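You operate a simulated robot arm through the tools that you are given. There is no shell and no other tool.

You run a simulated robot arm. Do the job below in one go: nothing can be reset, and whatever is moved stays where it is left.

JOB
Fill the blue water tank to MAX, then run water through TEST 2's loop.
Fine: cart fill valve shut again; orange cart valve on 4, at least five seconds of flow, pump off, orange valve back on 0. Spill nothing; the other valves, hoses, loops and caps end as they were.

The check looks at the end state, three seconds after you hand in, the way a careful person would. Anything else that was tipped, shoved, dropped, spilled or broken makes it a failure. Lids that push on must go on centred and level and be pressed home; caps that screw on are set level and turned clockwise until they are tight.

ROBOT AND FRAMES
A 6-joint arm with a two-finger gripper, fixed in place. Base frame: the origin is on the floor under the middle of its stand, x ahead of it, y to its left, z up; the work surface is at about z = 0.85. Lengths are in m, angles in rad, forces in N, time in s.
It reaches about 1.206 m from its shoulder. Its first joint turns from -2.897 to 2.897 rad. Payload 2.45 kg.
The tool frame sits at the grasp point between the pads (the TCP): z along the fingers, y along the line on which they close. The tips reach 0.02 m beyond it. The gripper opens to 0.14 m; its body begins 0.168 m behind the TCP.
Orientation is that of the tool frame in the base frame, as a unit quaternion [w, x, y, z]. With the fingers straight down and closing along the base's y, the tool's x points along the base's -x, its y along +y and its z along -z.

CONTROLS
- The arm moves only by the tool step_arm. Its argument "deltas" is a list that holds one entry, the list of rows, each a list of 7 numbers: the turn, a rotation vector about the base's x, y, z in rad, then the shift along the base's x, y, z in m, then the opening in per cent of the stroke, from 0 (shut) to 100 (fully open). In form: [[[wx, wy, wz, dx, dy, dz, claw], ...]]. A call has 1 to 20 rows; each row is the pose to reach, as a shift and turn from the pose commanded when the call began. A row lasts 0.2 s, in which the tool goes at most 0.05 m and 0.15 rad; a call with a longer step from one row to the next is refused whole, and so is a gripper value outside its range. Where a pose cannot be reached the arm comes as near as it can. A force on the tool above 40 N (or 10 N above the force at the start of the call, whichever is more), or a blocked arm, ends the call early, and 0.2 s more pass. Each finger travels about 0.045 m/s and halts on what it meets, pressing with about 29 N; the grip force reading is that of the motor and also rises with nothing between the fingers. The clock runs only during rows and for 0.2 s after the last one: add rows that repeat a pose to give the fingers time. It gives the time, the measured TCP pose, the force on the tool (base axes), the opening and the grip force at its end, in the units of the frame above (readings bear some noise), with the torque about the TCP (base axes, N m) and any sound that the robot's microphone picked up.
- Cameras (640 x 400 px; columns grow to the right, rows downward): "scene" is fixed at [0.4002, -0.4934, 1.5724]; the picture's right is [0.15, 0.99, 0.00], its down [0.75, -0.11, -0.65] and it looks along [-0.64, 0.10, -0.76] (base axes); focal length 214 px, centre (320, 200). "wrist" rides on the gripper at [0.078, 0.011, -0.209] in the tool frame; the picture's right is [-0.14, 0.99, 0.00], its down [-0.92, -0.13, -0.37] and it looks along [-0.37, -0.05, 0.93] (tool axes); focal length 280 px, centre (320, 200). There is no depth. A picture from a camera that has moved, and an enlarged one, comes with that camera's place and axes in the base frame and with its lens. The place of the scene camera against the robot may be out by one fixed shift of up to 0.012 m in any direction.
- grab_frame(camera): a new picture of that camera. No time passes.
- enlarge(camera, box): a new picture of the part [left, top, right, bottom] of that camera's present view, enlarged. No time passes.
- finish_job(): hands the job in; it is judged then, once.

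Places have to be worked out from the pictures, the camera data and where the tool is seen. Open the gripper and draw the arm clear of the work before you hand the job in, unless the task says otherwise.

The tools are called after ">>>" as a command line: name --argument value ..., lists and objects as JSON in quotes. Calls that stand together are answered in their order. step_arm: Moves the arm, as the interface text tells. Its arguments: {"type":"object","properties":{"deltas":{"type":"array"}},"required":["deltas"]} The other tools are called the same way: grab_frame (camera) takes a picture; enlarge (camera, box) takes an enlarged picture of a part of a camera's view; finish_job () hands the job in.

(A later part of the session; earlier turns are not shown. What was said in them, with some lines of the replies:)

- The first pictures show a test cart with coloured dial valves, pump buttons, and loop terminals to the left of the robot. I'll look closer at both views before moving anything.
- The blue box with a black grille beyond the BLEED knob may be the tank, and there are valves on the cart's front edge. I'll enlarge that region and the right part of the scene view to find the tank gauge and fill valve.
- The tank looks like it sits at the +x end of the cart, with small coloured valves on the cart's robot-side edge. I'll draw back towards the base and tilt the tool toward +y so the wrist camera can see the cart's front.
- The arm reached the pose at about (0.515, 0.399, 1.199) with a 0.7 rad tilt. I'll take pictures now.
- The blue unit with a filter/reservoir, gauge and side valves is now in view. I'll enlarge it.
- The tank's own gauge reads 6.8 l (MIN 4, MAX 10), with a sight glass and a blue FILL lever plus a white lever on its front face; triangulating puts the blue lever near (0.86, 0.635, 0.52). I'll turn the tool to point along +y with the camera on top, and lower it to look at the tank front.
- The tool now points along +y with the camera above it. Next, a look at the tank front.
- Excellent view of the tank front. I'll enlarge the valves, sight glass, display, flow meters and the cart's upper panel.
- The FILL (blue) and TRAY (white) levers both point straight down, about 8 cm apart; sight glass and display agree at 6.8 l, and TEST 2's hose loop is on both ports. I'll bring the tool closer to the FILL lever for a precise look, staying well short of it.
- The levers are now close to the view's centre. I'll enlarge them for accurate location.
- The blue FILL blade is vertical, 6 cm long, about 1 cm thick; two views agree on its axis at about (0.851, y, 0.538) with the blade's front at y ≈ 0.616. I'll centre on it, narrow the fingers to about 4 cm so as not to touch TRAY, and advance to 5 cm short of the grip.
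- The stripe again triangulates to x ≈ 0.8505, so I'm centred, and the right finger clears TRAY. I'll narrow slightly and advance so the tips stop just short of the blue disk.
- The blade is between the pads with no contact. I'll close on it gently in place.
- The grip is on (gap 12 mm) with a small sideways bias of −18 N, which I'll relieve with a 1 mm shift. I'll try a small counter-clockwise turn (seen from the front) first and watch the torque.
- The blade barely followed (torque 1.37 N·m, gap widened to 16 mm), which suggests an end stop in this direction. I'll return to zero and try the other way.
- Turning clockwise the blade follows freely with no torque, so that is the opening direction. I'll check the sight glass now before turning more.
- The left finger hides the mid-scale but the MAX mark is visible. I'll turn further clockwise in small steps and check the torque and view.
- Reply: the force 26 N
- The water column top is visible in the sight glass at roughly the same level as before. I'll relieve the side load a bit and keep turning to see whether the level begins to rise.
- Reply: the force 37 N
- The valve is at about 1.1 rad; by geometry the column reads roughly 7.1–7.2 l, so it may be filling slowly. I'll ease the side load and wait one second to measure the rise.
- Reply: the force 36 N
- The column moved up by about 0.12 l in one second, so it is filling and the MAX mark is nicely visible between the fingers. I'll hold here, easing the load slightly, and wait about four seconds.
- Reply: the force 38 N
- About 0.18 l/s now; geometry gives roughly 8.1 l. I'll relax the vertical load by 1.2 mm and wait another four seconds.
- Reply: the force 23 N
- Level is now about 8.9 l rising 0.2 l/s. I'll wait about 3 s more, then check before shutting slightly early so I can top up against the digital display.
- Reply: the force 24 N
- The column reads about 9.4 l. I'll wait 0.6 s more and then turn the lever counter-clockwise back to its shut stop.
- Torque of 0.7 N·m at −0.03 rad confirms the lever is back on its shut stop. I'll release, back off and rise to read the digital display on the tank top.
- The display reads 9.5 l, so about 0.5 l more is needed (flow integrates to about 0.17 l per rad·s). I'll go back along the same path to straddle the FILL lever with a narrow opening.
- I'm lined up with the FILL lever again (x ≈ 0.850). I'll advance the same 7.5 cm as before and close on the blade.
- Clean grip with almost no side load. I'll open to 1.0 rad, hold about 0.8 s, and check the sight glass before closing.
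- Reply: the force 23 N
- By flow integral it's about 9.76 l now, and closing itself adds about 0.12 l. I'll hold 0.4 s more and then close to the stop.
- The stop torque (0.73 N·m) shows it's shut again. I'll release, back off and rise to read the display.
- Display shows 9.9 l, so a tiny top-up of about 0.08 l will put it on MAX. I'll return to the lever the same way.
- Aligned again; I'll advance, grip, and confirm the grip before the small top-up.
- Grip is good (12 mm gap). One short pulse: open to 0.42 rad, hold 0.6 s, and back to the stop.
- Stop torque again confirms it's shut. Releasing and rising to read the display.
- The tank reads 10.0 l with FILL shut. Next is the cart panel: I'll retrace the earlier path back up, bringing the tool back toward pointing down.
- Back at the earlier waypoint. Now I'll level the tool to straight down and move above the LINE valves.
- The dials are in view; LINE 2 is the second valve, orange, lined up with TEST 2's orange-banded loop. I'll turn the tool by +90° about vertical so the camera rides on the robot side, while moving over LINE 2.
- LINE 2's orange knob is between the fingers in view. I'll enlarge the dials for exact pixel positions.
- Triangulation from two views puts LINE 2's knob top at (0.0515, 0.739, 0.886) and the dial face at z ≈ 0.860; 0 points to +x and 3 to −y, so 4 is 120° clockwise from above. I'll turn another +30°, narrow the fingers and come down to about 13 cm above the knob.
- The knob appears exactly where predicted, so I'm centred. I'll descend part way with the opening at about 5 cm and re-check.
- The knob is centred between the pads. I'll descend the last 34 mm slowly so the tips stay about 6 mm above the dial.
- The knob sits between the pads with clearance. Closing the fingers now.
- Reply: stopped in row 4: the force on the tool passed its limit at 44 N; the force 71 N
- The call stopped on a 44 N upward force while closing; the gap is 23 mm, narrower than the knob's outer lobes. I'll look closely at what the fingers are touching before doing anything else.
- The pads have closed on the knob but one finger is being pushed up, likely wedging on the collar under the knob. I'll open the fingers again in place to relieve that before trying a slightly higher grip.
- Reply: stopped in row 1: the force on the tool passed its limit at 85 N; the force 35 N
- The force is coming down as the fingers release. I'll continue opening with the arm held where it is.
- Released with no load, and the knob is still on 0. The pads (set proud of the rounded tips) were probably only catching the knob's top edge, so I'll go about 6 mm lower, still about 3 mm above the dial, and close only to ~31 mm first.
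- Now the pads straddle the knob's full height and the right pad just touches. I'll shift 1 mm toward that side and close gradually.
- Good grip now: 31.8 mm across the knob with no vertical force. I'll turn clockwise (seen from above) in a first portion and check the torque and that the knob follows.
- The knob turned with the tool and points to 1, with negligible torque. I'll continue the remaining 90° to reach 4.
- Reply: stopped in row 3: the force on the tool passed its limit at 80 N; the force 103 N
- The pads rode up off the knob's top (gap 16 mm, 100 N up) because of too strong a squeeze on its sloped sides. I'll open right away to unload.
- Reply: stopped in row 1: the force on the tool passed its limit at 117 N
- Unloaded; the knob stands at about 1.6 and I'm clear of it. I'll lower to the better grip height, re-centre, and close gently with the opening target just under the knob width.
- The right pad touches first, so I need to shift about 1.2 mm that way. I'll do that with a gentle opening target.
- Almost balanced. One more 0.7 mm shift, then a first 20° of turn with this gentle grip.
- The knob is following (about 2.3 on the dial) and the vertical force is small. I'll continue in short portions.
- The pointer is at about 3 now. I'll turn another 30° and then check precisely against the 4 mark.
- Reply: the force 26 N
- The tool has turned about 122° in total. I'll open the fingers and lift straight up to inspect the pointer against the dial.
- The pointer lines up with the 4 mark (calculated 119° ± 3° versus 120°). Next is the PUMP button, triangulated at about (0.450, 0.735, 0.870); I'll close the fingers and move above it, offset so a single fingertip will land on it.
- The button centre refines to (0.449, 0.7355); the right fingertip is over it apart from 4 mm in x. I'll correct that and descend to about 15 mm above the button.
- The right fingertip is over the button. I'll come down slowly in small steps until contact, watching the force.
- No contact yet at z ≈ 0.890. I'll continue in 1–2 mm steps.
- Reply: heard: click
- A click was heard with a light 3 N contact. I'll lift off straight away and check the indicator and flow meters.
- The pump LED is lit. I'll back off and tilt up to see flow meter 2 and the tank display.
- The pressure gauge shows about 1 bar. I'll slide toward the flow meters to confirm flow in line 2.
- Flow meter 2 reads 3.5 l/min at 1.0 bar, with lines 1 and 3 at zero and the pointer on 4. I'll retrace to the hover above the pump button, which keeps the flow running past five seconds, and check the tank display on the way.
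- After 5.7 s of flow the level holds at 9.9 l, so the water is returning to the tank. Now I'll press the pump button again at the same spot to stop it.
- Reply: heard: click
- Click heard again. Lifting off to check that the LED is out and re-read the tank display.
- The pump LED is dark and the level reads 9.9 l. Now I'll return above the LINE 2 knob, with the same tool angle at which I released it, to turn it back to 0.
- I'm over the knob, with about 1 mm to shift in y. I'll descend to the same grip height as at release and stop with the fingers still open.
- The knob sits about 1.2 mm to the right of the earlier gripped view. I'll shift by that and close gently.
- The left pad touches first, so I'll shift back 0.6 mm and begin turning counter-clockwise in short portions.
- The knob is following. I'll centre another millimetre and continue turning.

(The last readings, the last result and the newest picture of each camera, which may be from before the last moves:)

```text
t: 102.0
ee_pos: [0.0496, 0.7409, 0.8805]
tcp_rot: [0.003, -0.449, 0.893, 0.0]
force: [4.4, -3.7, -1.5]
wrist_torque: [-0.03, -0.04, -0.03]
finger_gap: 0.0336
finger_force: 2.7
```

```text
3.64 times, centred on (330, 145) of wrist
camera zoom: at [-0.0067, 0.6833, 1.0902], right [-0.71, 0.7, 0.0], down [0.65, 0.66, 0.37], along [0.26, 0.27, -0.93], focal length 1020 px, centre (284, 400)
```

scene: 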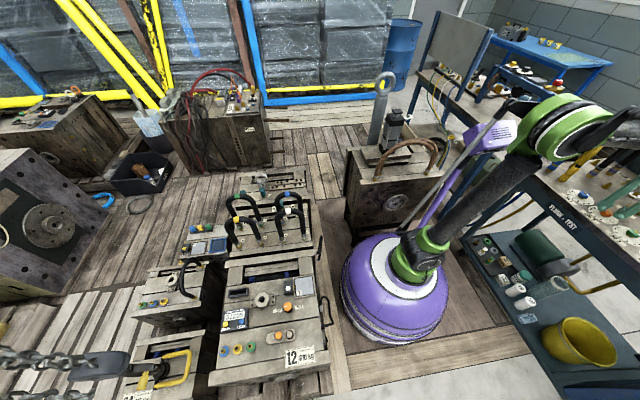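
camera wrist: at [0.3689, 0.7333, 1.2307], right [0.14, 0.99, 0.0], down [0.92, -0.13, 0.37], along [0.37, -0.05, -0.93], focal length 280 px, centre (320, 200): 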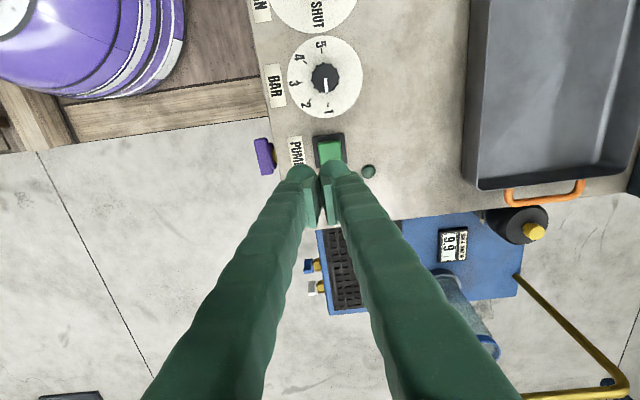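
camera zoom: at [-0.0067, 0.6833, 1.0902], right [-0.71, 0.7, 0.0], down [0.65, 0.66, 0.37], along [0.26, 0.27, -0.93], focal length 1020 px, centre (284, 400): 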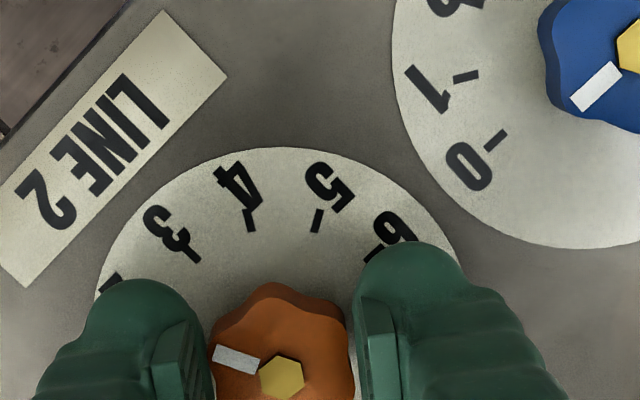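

Still following, at roughly 2.2 on the dial. I'll nudge the centre and continue toward 0.

>>> step_arm --deltas '[[[0, 0, 0.12, 0.0007, -0.0007, 0, 21], [0, 0, 0.24, 0.0007, -0.0007, 0, 21], [0, 0, 0.36, 0.0007, -0.0007, 0, 21], [0, 0, 0.48, 0.0007, -0.0007, 0, 21], [0, 0, 0.6, 0.0007, -0.0007, 0, 21]]]'

>>> enlarge --camera "wrist" --box '[250, 90, 410, 200]'

```text
t: 103.2
ee_pos: [0.0502, 0.7389, 0.8821]
tcp_rot: [0.002, -0.693, 0.721, 0.001]
force: [0.7, -13.3, -5.9]
wrist_torque: [-0.25, 0.02, 0.0]
finger_gap: 0.0318
finger_force: 44.6
```

```text
3.64 times, centred on (330, 145) of wrist
camera zoom: at [0.0361, 0.6608, 1.0903], right [-0.98, 0.17, 0.0], down [0.16, 0.91, 0.37], along [0.07, 0.37, -0.93], focal length 1020 px, centre (284, 400)
```

zoom: 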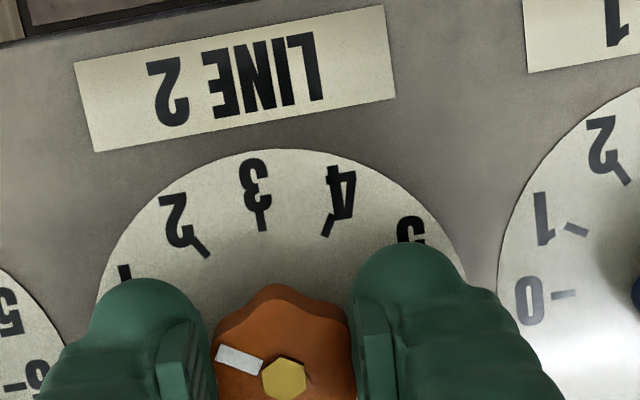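

At about 1 on the dial now. I'll continue the last 30° and feel for the stop at 0.

>>> step_arm --deltas '[[[0, 0, 0.12, 0, 0, 0, 21], [0, 0, 0.24, 0, 0, 0, 21], [0, 0, 0.36, 0, 0, 0, 21], [0, 0, 0.48, 0, 0, 0, 21]]]'

>>> enlarge --camera "wrist" --box '[250, 90, 410, 200]'

```text
t: 104.2
ee_pos: [0.0517, 0.7391, 0.8805]
tcp_rot: [-0.002, 0.845, -0.535, -0.002]
force: [-0.4, -19.6, -20.7]
wrist_torque: [-0.28, 0.0, -0.03]
finger_gap: 0.0315
finger_force: 44.9
```

```text
3.64 times, centred on (330, 145) of wrist
camera zoom: at [0.0744, 0.6632, 1.0903], right [-0.95, -0.3, 0.0], down [-0.28, 0.89, 0.37], along [-0.11, 0.36, -0.93], focal length 1020 px, centre (284, 400)
```

zoom: 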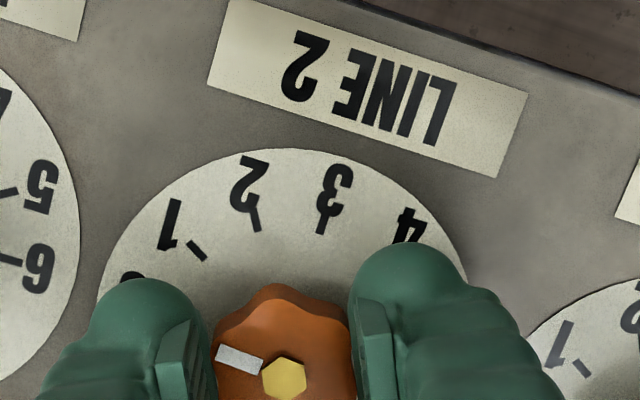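

A few degrees remain. I'll turn a little further in small steps and watch for stop torque.

>>> step_arm --deltas '[[[0, 0, 0.05, 0, -0.0003, 0.0003, 21], [0, 0, 0.1, 0, -0.0003, 0.0003, 21], [0, 0, 0.13, 0, -0.0003, 0.0003, 21]]]'

>>> enlarge --camera "wrist" --box '[250, 90, 410, 200]'

```text
t: 105.0
ee_pos: [0.0503, 0.7392, 0.8818]
tcp_rot: [-0.002, 0.878, -0.479, -0.002]
force: [-0.3, -10.0, -11.7]
wrist_torque: [-0.11, -0.02, -0.37]
finger_gap: 0.0318
finger_force: 45.3
```

```text
3.64 times, centred on (330, 145) of wrist
camera zoom: at [0.0838, 0.6675, 1.0906], right [-0.91, -0.42, 0.0], down [-0.39, 0.84, 0.37], along [-0.16, 0.34, -0.93], focal length 1020 px, centre (284, 400)
```

zoom: 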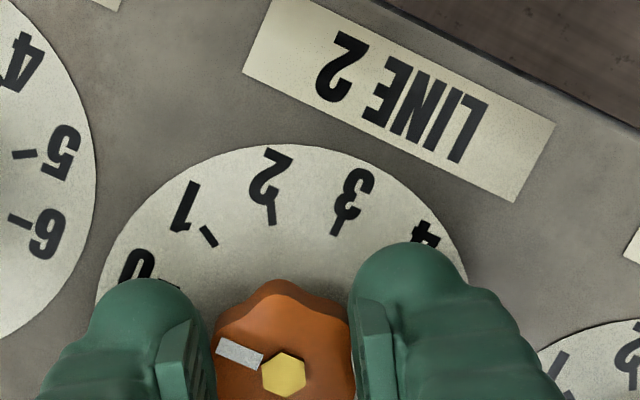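

A −0.37 N·m reaction about the vertical shows the knob is on its 0 stop. I'll release and lift to inspect.

>>> step_arm --deltas '[[[0, 0, -0.02, 0, 0, 0, 25], [0, 0, -0.02, 0, 0, 0, 38], [0, 0, -0.02, 0, 0, 0, 38], [0, 0, -0.02, 0, 0, 0.03, 38], [0, 0, -0.02, 0, 0, 0.07, 42], [0, 0, -0.02, 0, 0, 0.11, 45], [0, 0, -0.02, 0, 0, 0.15, 60], [0, 0, -0.02, 0, 0, 0.19, 80], [0, 0, -0.02, 0, 0, 0.22, 100], [0, 0, -0.02, 0, 0, 0.22, 100]]]'

>>> grab_frame --camera "wrist"

>>> enlarge --camera "wrist" --box '[230, 90, 400, 200]'

>>> enlarge --camera "scene" --box '[560, 170, 640, 250]'

```text
t: 107.2
ee_pos: [0.0495, 0.7375, 1.1005]
tcp_rot: [-0.002, 0.872, -0.489, -0.002]
force: [0.6, 0.0, 0.4]
wrist_torque: [0.01, 0.0, 0.0]
finger_gap: 0.14
finger_force: 0.1
```

```text
taken
camera wrist: at [0.0819, 0.665, 1.3091], right [-0.92, -0.4, 0.0], down [-0.37, 0.85, 0.37], along [-0.15, 0.34, -0.93], focal length 280 px, centre (320, 200)
```

wrist: 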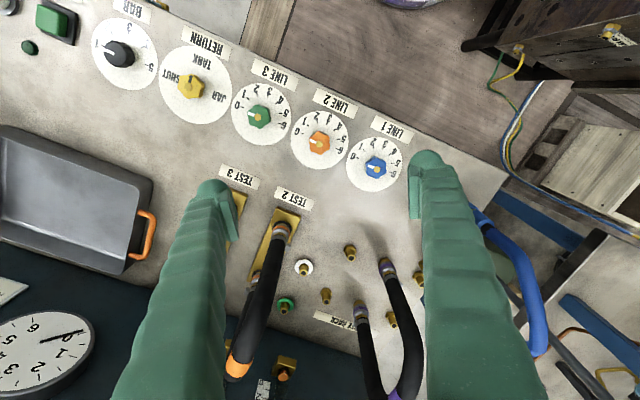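

```text
3.64 times, centred on (315, 145) of wrist
camera zoom: at [0.0819, 0.665, 1.3091], right [-0.92, -0.4, 0.0], down [-0.37, 0.85, 0.37], along [-0.15, 0.34, -0.93], focal length 1020 px, centre (338, 400)
```

zoom: 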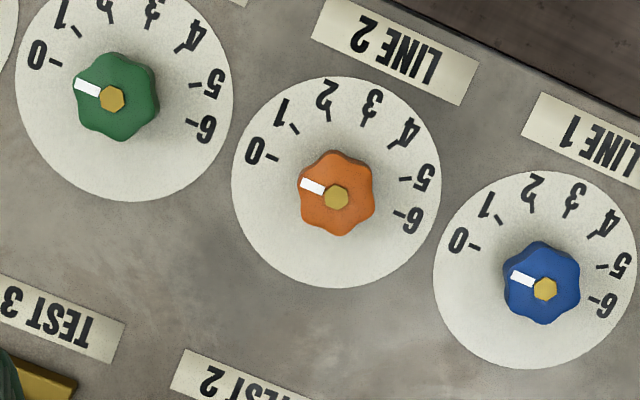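

```text
5.00 times, centred on (600, 210) of scene
camera zoom: at [0.4002, -0.4934, 1.5724], right [0.15, 0.99, 0.0], down [0.75, -0.11, -0.65], along [-0.64, 0.1, -0.76], focal length 1072 px, centre (-1080, 150)
```

zoom: 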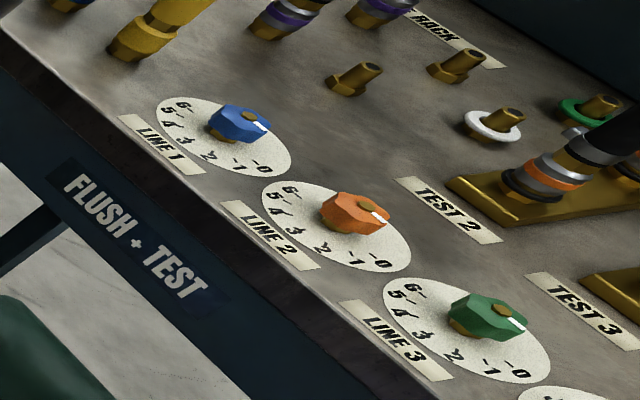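

The orange pointer is parallel with the other two on 0. I'll check the pressure gauge and the other readouts before deciding on the level.

>>> enlarge --camera "wrist" --box '[0, 270, 140, 400]'

>>> enlarge --camera "wrist" --box '[0, 0, 250, 140]'

>>> enlarge --camera "wrist" --box '[220, 200, 440, 400]'

```text
3.08 times, centred on (70, 335) of wrist
camera zoom: at [0.0819, 0.665, 1.3091], right [-0.92, -0.4, 0.0], down [-0.37, 0.85, 0.37], along [-0.15, 0.34, -0.93], focal length 863 px, centre (1089, -215)
```

zoom: 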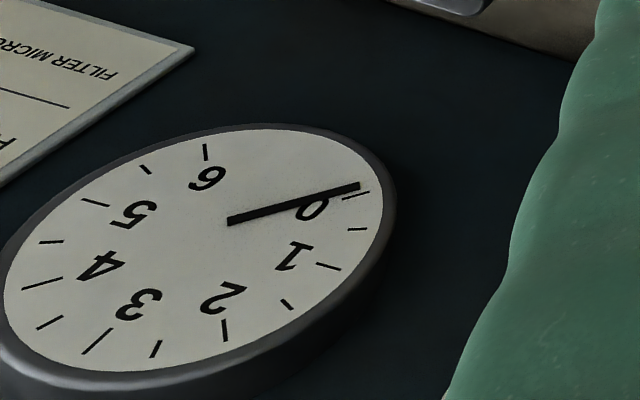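

```text
2.56 times, centred on (125, 70) of wrist
camera zoom: at [0.0819, 0.665, 1.3091], right [-0.92, -0.4, 0.0], down [-0.37, 0.85, 0.37], along [-0.15, 0.34, -0.93], focal length 718 px, centre (819, 533)
```

zoom: 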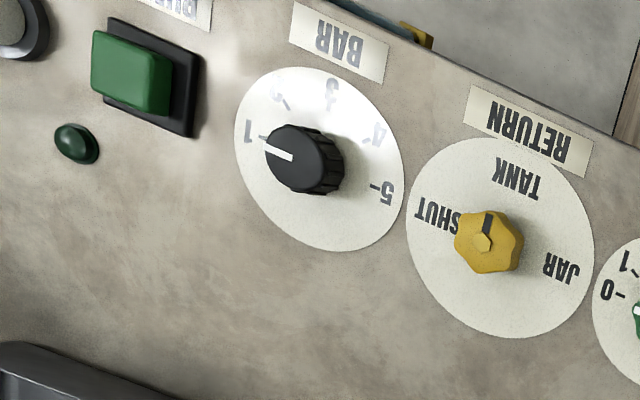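

```text
2.00 times, centred on (330, 300) of wrist
camera zoom: at [0.0819, 0.665, 1.3091], right [-0.92, -0.4, 0.0], down [-0.37, 0.85, 0.37], along [-0.15, 0.34, -0.93], focal length 561 px, centre (300, 0)
```

zoom: 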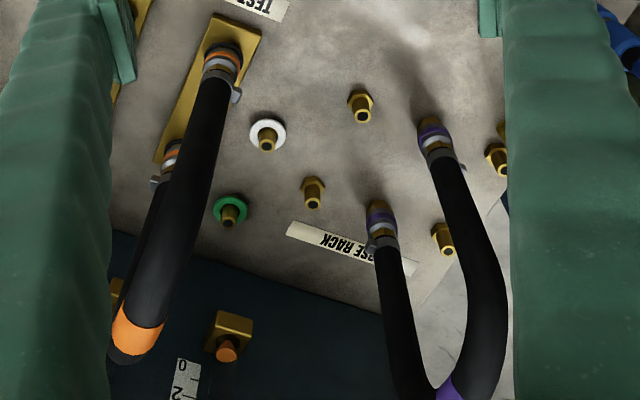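

Pressure is 0, pump off, RETURN on TANK, BAR on 1 and all hoses as they were. Since the loop took a little water and the display shows 9.9, I'll go back and give the tank a small top-up; first returning to the earlier waypoint.

>>> step_arm --deltas '[[[0, 0, -0.1415, 0.01, -0.0225, 0.0067, 100], [0, 0, -0.283, 0.03, -0.045, 0.0133, 100], [0, 0, -0.4245, 0.06, -0.0675, 0.02, 100], [0, 0, -0.566, 0.095, -0.09, 0.0267, 100], [0, 0, -0.7075, 0.13, -0.1125, 0.0333, 100], [0, 0, -0.849, 0.165, -0.135, 0.04, 100], [0, 0, -0.9905, 0.2, -0.1575, 0.0467, 100], [0, 0, -1.132, 0.235, -0.18, 0.0533, 100], [0, 0, -1.2735, 0.27, -0.2025, 0.06, 100], [0, 0, -1.415, 0.305, -0.225, 0.0667, 100], [0, 0, -1.5565, 0.34, -0.2475, 0.0733, 100], [0, 0, -1.698, 0.375, -0.27, 0.08, 100], [0, 0, -1.8395, 0.41, -0.2925, 0.0867, 100], [0, 0, -1.981, 0.44, -0.315, 0.0933, 100], [0, 0, -2.122, 0.4648, -0.3375, 0.1, 100], [0, 0, -2.122, 0.4648, -0.3375, 0.1, 100]]]'

```text
t: 110.6
ee_pos: [0.5149, 0.4031, 1.2018]
tcp_rot: [0.003, 0.002, 1.0, -0.001]
force: [-0.5, 0.4, 0.1]
wrist_torque: [0.02, 0.01, -0.03]
finger_gap: 0.1399
finger_force: 0.1
```

Back at the waypoint with the tool down. I'll repeat the earlier two-stage reorientation: first the 0.7 rad tilt.

>>> step_arm --deltas '[[[0.14, 0, 0, 0, 0, 0, 100], [0.28, 0, 0, 0, 0, 0, 100], [0.42, 0, 0, 0, 0, 0, 100], [0.56, 0, 0, 0, 0, 0, 100], [0.7, 0, 0, 0, -0.003, 0, 100], [0.7, 0, 0, 0, -0.003, 0, 100]]]'

>>> step_arm --deltas '[[[0.0484, 0.1044, -0.0484, 0.0212, 0.0007, -0.0215, 100], [0.0968, 0.2088, -0.0968, 0.0424, 0.0014, -0.043, 100], [0.1452, 0.3132, -0.1452, 0.0636, 0.0021, -0.0645, 100], [0.1936, 0.4176, -0.1936, 0.0848, 0.0028, -0.086, 100], [0.242, 0.522, -0.242, 0.106, 0.0035, -0.1075, 100], [0.2904, 0.6264, -0.2904, 0.1272, 0.0042, -0.129, 100], [0.3388, 0.7308, -0.3388, 0.1484, 0.0049, -0.1505, 100], [0.3872, 0.8352, -0.3872, 0.1696, 0.0056, -0.172, 100], [0.4356, 0.9396, -0.4356, 0.1908, 0.0063, -0.1935, 100], [0.484, 1.044, -0.484, 0.212, 0.007, -0.215, 100], [0.5324, 1.1484, -0.5324, 0.2332, 0.0077, -0.2365, 100], [0.5808, 1.2528, -0.5808, 0.2544, 0.0084, -0.258, 100], [0.6292, 1.3572, -0.6292, 0.2756, 0.0091, -0.2795, 100], [0.678, 1.462, -0.678, 0.297, 0.01, -0.303, 100], [0.678, 1.462, -0.678, 0.297, 0.01, -0.303, 100]]]'

>>> grab_frame --camera "wrist"

>>> enlarge --camera "wrist" --box '[290, 190, 354, 230]'

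```text
t: 112.0
ee_pos: [0.5145, 0.3987, 1.2034]
tcp_rot: [0.002, 0.001, 0.939, 0.343]
force: [-0.6, -0.4, -0.8]
wrist_torque: [0.0, 0.03, -0.02]
finger_gap: 0.14
finger_force: 0.1
```

```text
t: 115.2
ee_pos: [0.8099, 0.4072, 0.9006]
tcp_rot: [-0.5, 0.501, 0.502, 0.497]
force: [0.6, 0.2, -0.5]
wrist_torque: [0.0, -0.01, 0.0]
finger_gap: 0.1399
finger_force: 0.1
```

```text
taken
camera wrist: at [0.8216, 0.1991, 0.9789], right [0.99, 0.0, -0.14], down [-0.13, -0.37, -0.92], along [-0.05, 0.93, -0.37], focal length 280 px, centre (320, 200)
```

wrist: 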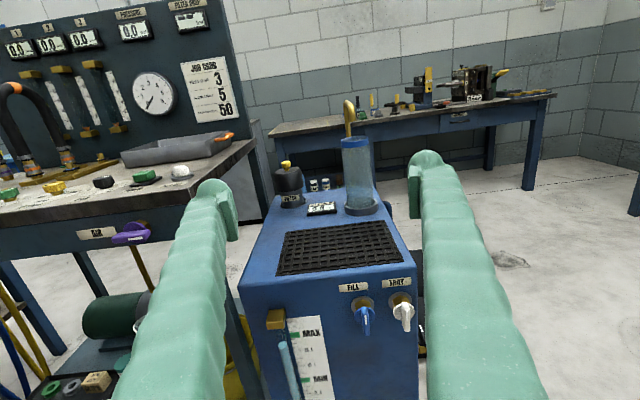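

```text
10.00 times, centred on (322, 210) of wrist
camera zoom: at [0.8216, 0.1991, 0.9789], right [0.99, 0.0, -0.14], down [-0.13, -0.37, -0.92], along [-0.05, 0.93, -0.37], focal length 2804 px, centre (300, 100)
```

zoom: 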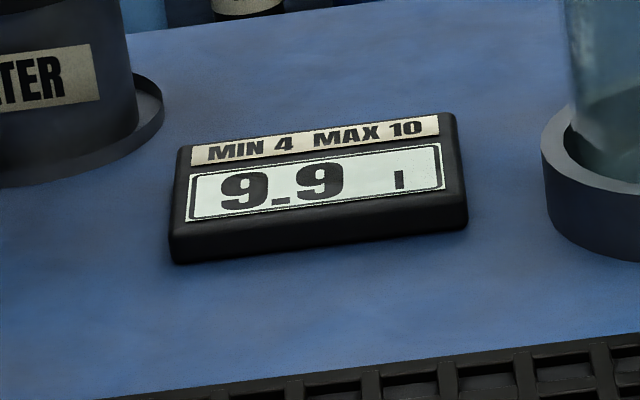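

Still 9.9 l. I'll approach the FILL lever the same way as before.

>>> step_arm --deltas '[[[0, 0, 0, 0.005, 0.015, -0.045, 70], [0, 0, 0, 0.01, 0.03, -0.09, 50], [0, 0, 0, 0.015, 0.045, -0.135, 30], [0, 0, 0, 0.02, 0.06, -0.18, 22], [0, 0, 0, 0.025, 0.075, -0.225, 22], [0, 0, 0, 0.03, 0.09, -0.27, 22], [0, 0, 0, 0.035, 0.105, -0.315, 22], [0, 0, 0, 0.04, 0.12, -0.358, 22], [0, 0, 0, 0.0402, 0.1255, -0.3635, 22], [0, 0, 0, 0.0402, 0.1255, -0.3635, 22]]]'

>>> enlarge --camera "wrist" --box '[240, 80, 440, 205]'

```text
t: 117.4
ee_pos: [0.851, 0.5342, 0.535]
tcp_rot: [-0.5, 0.5, 0.503, 0.497]
force: [0.1, -0.1, 0.0]
wrist_torque: [0.01, 0.01, 0.0]
finger_gap: 0.031
finger_force: 0.1
```

```text
3.20 times, centred on (340, 142) of wrist
camera zoom: at [0.8631, 0.3257, 0.6146], right [0.99, 0.0, -0.14], down [-0.13, -0.37, -0.92], along [-0.05, 0.93, -0.37], focal length 897 px, centre (256, 384)
```

zoom: 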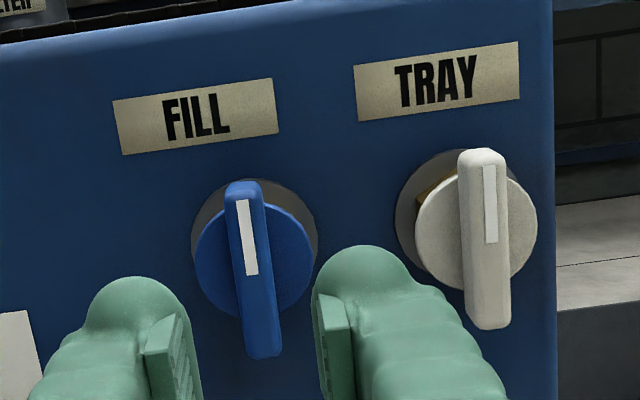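

Slightly (about 1.2 mm) to the right of the earlier alignment; I'll correct while advancing and grip the blade.

>>> step_arm --deltas '[[[0, 0, 0, -0.0012, 0.025, 0, 22], [0, 0, 0, -0.0012, 0.045, 0, 22], [0, 0, 0, -0.0012, 0.06, 0, 22], [0, 0, 0, -0.0012, 0.07, 0, 22], [0, 0, 0, -0.0012, 0.0755, 0, 22], [0, 0, 0, -0.0012, 0.0755, 0, 10], [0, 0, 0, -0.0012, 0.0755, 0, 0], [0, 0, 0, -0.0012, 0.0755, 0, 0]]]'

>>> enlarge --camera "wrist" --box '[240, 80, 440, 205]'

```text
t: 119.2
ee_pos: [0.8498, 0.6097, 0.5347]
tcp_rot: [-0.499, 0.501, 0.502, 0.497]
force: [2.7, 1.4, -0.6]
wrist_torque: [0.01, 0.02, 0.02]
finger_gap: 0.0121
finger_force: 39.1
```

```text
3.20 times, centred on (340, 142) of wrist
camera zoom: at [0.8619, 0.4009, 0.6155], right [0.99, 0.0, -0.14], down [-0.13, -0.37, -0.92], along [-0.05, 0.93, -0.37], focal length 897 px, centre (256, 384)
```

zoom: 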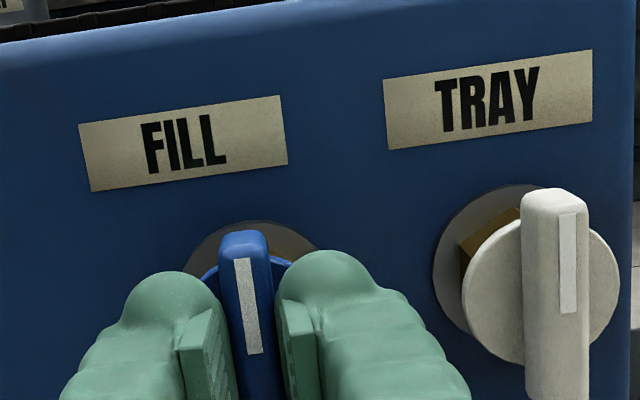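

Clean grip with almost no side load. One more short pulse identical to the last one (about +0.086 l), ending on the stop.

>>> step_arm --deltas '[[[0, 0.14, 0, 0, 0, 0, 0], [0, 0.28, 0, 0, 0, 0, 0], [0, 0.42, 0, 0.0002, 0, -0.0003, 0], [0, 0.42, 0, 0.0002, 0, -0.0003, 0], [0, 0.42, 0, 0.0002, 0, -0.0003, 0], [0, 0.42, 0, 0.0002, 0, -0.0003, 0], [0, 0.28, 0, 0, 0, 0, 0], [0, 0.14, 0, 0, 0, 0, 0], [0, 0, 0, 0, 0, 0, 0], [0, -0.03, 0, 0, 0, 0, 0]]]'

```text
t: 121.4
ee_pos: [0.85, 0.6082, 0.5355]
tcp_rot: [-0.492, 0.493, 0.51, 0.505]
force: [-0.8, -1.7, 2.8]
wrist_torque: [0.17, 0.75, 0.02]
finger_gap: 0.0124
finger_force: 38.5
```

Stop torque of 0.75 N·m shows FILL is shut. Releasing, backing off and rising to read the display.

>>> step_arm --deltas '[[[0, 0.02, 0, 0, 0, 0, 10], [0, 0.03, 0, 0, 0, 0, 22], [0, 0.03, 0, 0, 0, 0, 22], [0, 0.03, 0, 0, -0.02, 0, 22], [0, 0.03, 0, 0, -0.045, 0, 22], [0, 0.03, 0, 0, -0.075, 0, 22], [0, 0.03, 0, -0.005, -0.09, 0.036, 30], [0, 0.03, 0, -0.01, -0.105, 0.072, 40], [0, 0.03, 0, -0.015, -0.12, 0.108, 50], [0, 0.03, 0, -0.02, -0.135, 0.144, 60], [0, 0.03, 0, -0.025, -0.15, 0.18, 70], [0, 0.03, 0, -0.03, -0.165, 0.216, 80], [0, 0.03, 0, -0.035, -0.18, 0.252, 90], [0, 0.03, 0, -0.04, -0.19, 0.29, 100], [0, 0.03, 0, -0.04, -0.2, 0.33, 100], [0, 0.03, 0, -0.04, -0.2, 0.36, 100], [0, 0.03, 0, -0.04, -0.2, 0.36, 100]]]'

>>> grab_frame --camera "wrist"

>>> enlarge --camera "wrist" --box '[290, 190, 354, 230]'

>>> enlarge --camera "wrist" --box '[250, 280, 426, 400]'

>>> enlarge --camera "wrist" --box '[0, 0, 250, 220]'

>>> grab_frame --camera "scene"

```text
t: 125.0
ee_pos: [0.811, 0.4076, 0.8952]
tcp_rot: [-0.5, 0.5, 0.503, 0.497]
force: [0.2, 0.6, 0.5]
wrist_torque: [0.02, 0.03, 0.01]
finger_gap: 0.1399
finger_force: 0.1
```

```text
taken
camera wrist: at [0.8225, 0.1991, 0.9748], right [0.99, 0.0, -0.14], down [-0.13, -0.37, -0.92], along [-0.05, 0.93, -0.37], focal length 280 px, centre (320, 200)
```

wrist: 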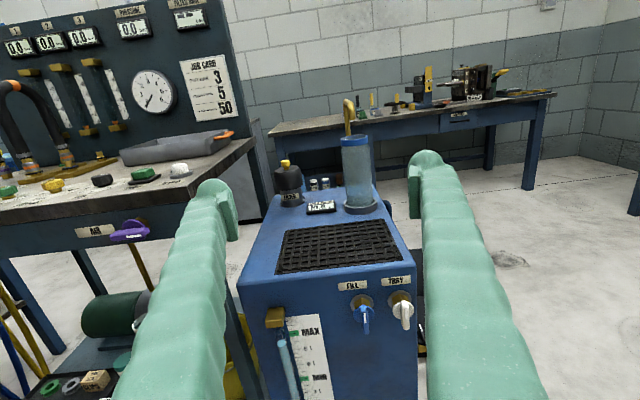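

```text
10.00 times, centred on (322, 210) of wrist
camera zoom: at [0.8225, 0.1991, 0.9748], right [0.99, 0.0, -0.14], down [-0.13, -0.37, -0.92], along [-0.05, 0.93, -0.37], focal length 2804 px, centre (300, 100)
```

zoom: 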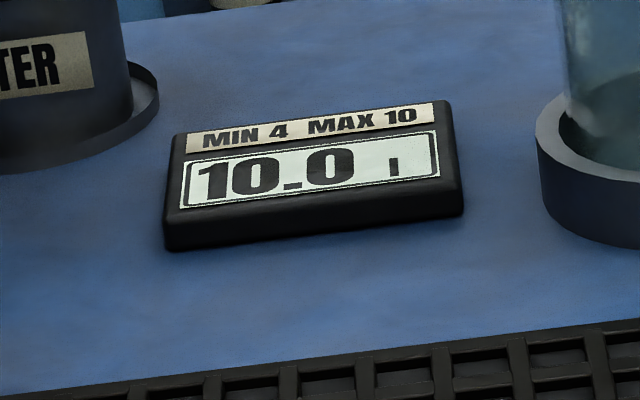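

```text
3.33 times, centred on (338, 340) of wrist
camera zoom: at [0.8225, 0.1991, 0.9748], right [0.99, 0.0, -0.14], down [-0.13, -0.37, -0.92], along [-0.05, 0.93, -0.37], focal length 935 px, centre (260, -267)
```

zoom: 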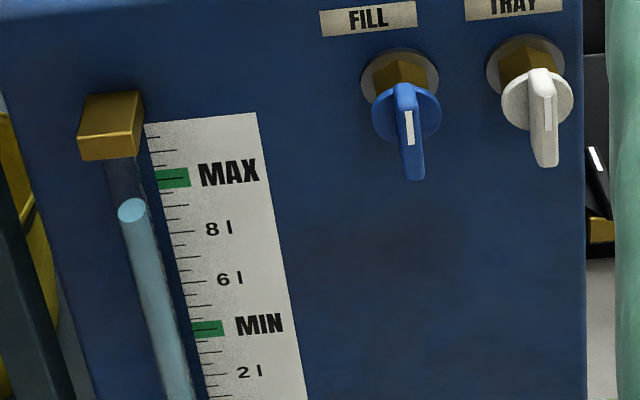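

```text
1.82 times, centred on (125, 110) of wrist
camera zoom: at [0.8225, 0.1991, 0.9748], right [0.99, 0.0, -0.14], down [-0.13, -0.37, -0.92], along [-0.05, 0.93, -0.37], focal length 510 px, centre (674, 364)
```

zoom: 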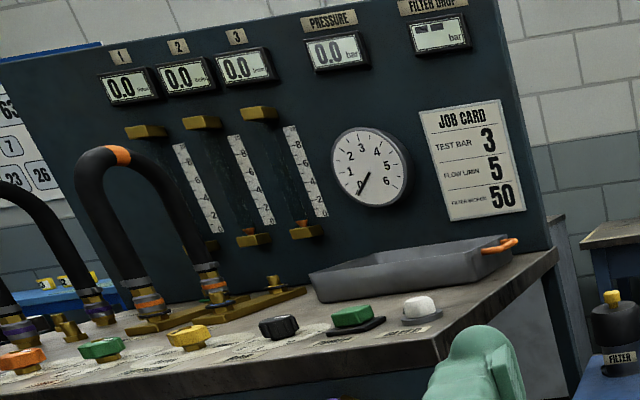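

```text
taken
```

scene: 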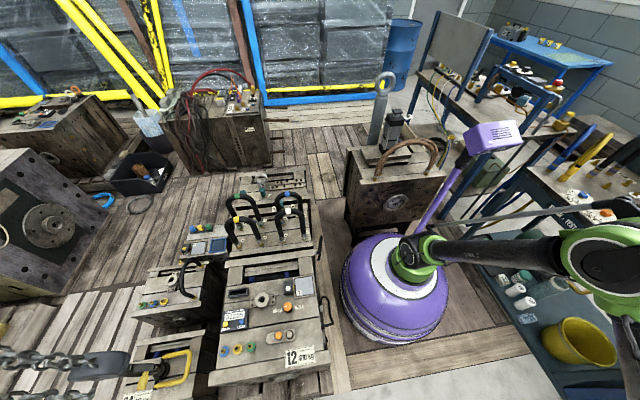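

The tank reads 10.0 l at MAX and FILL is shut. The pump is off with all flows and pressure at 0.0, and the orange valve is back on 0. The other valves, hoses and loops look unchanged, no water is visible on the floor or cart, and the open gripper is clear of the cart. I'm handing in.

>>> finish_job

```text
The job is handed in.
```

I filled the tank to MAX, ran water through TEST 2's loop, and handed the job in. I haven't seen the check's result.

- **Tank:** the display reads 10.0 l (MAX is 10), and the blue FILL valve is shut against its stop. The loop run left the display at 9.9 l, so I opened FILL briefly afterwards to bring it back to 10.0.
- **TEST 2 loop:** with the orange LINE 2 valve on 4, the pump ran for about 7 seconds. Meter 2 showed 3.5 l/min at 1.0 bar, and lines 1 and 3 stayed at zero.
- **Afterwards:** the pump is off, the orange valve is back on 0, and flow and pressure read 0.0.
- **Rest of the cart:** the other valves, hoses, loops and caps look as they were. I saw no spilled water.

While gripping the orange knob, the fingers slipped up off it twice, pushing on the arm with roughly 70–117 N. I released both times and regripped more gently. The knob looks undamaged, still turned freely, and reached its 0 stop.
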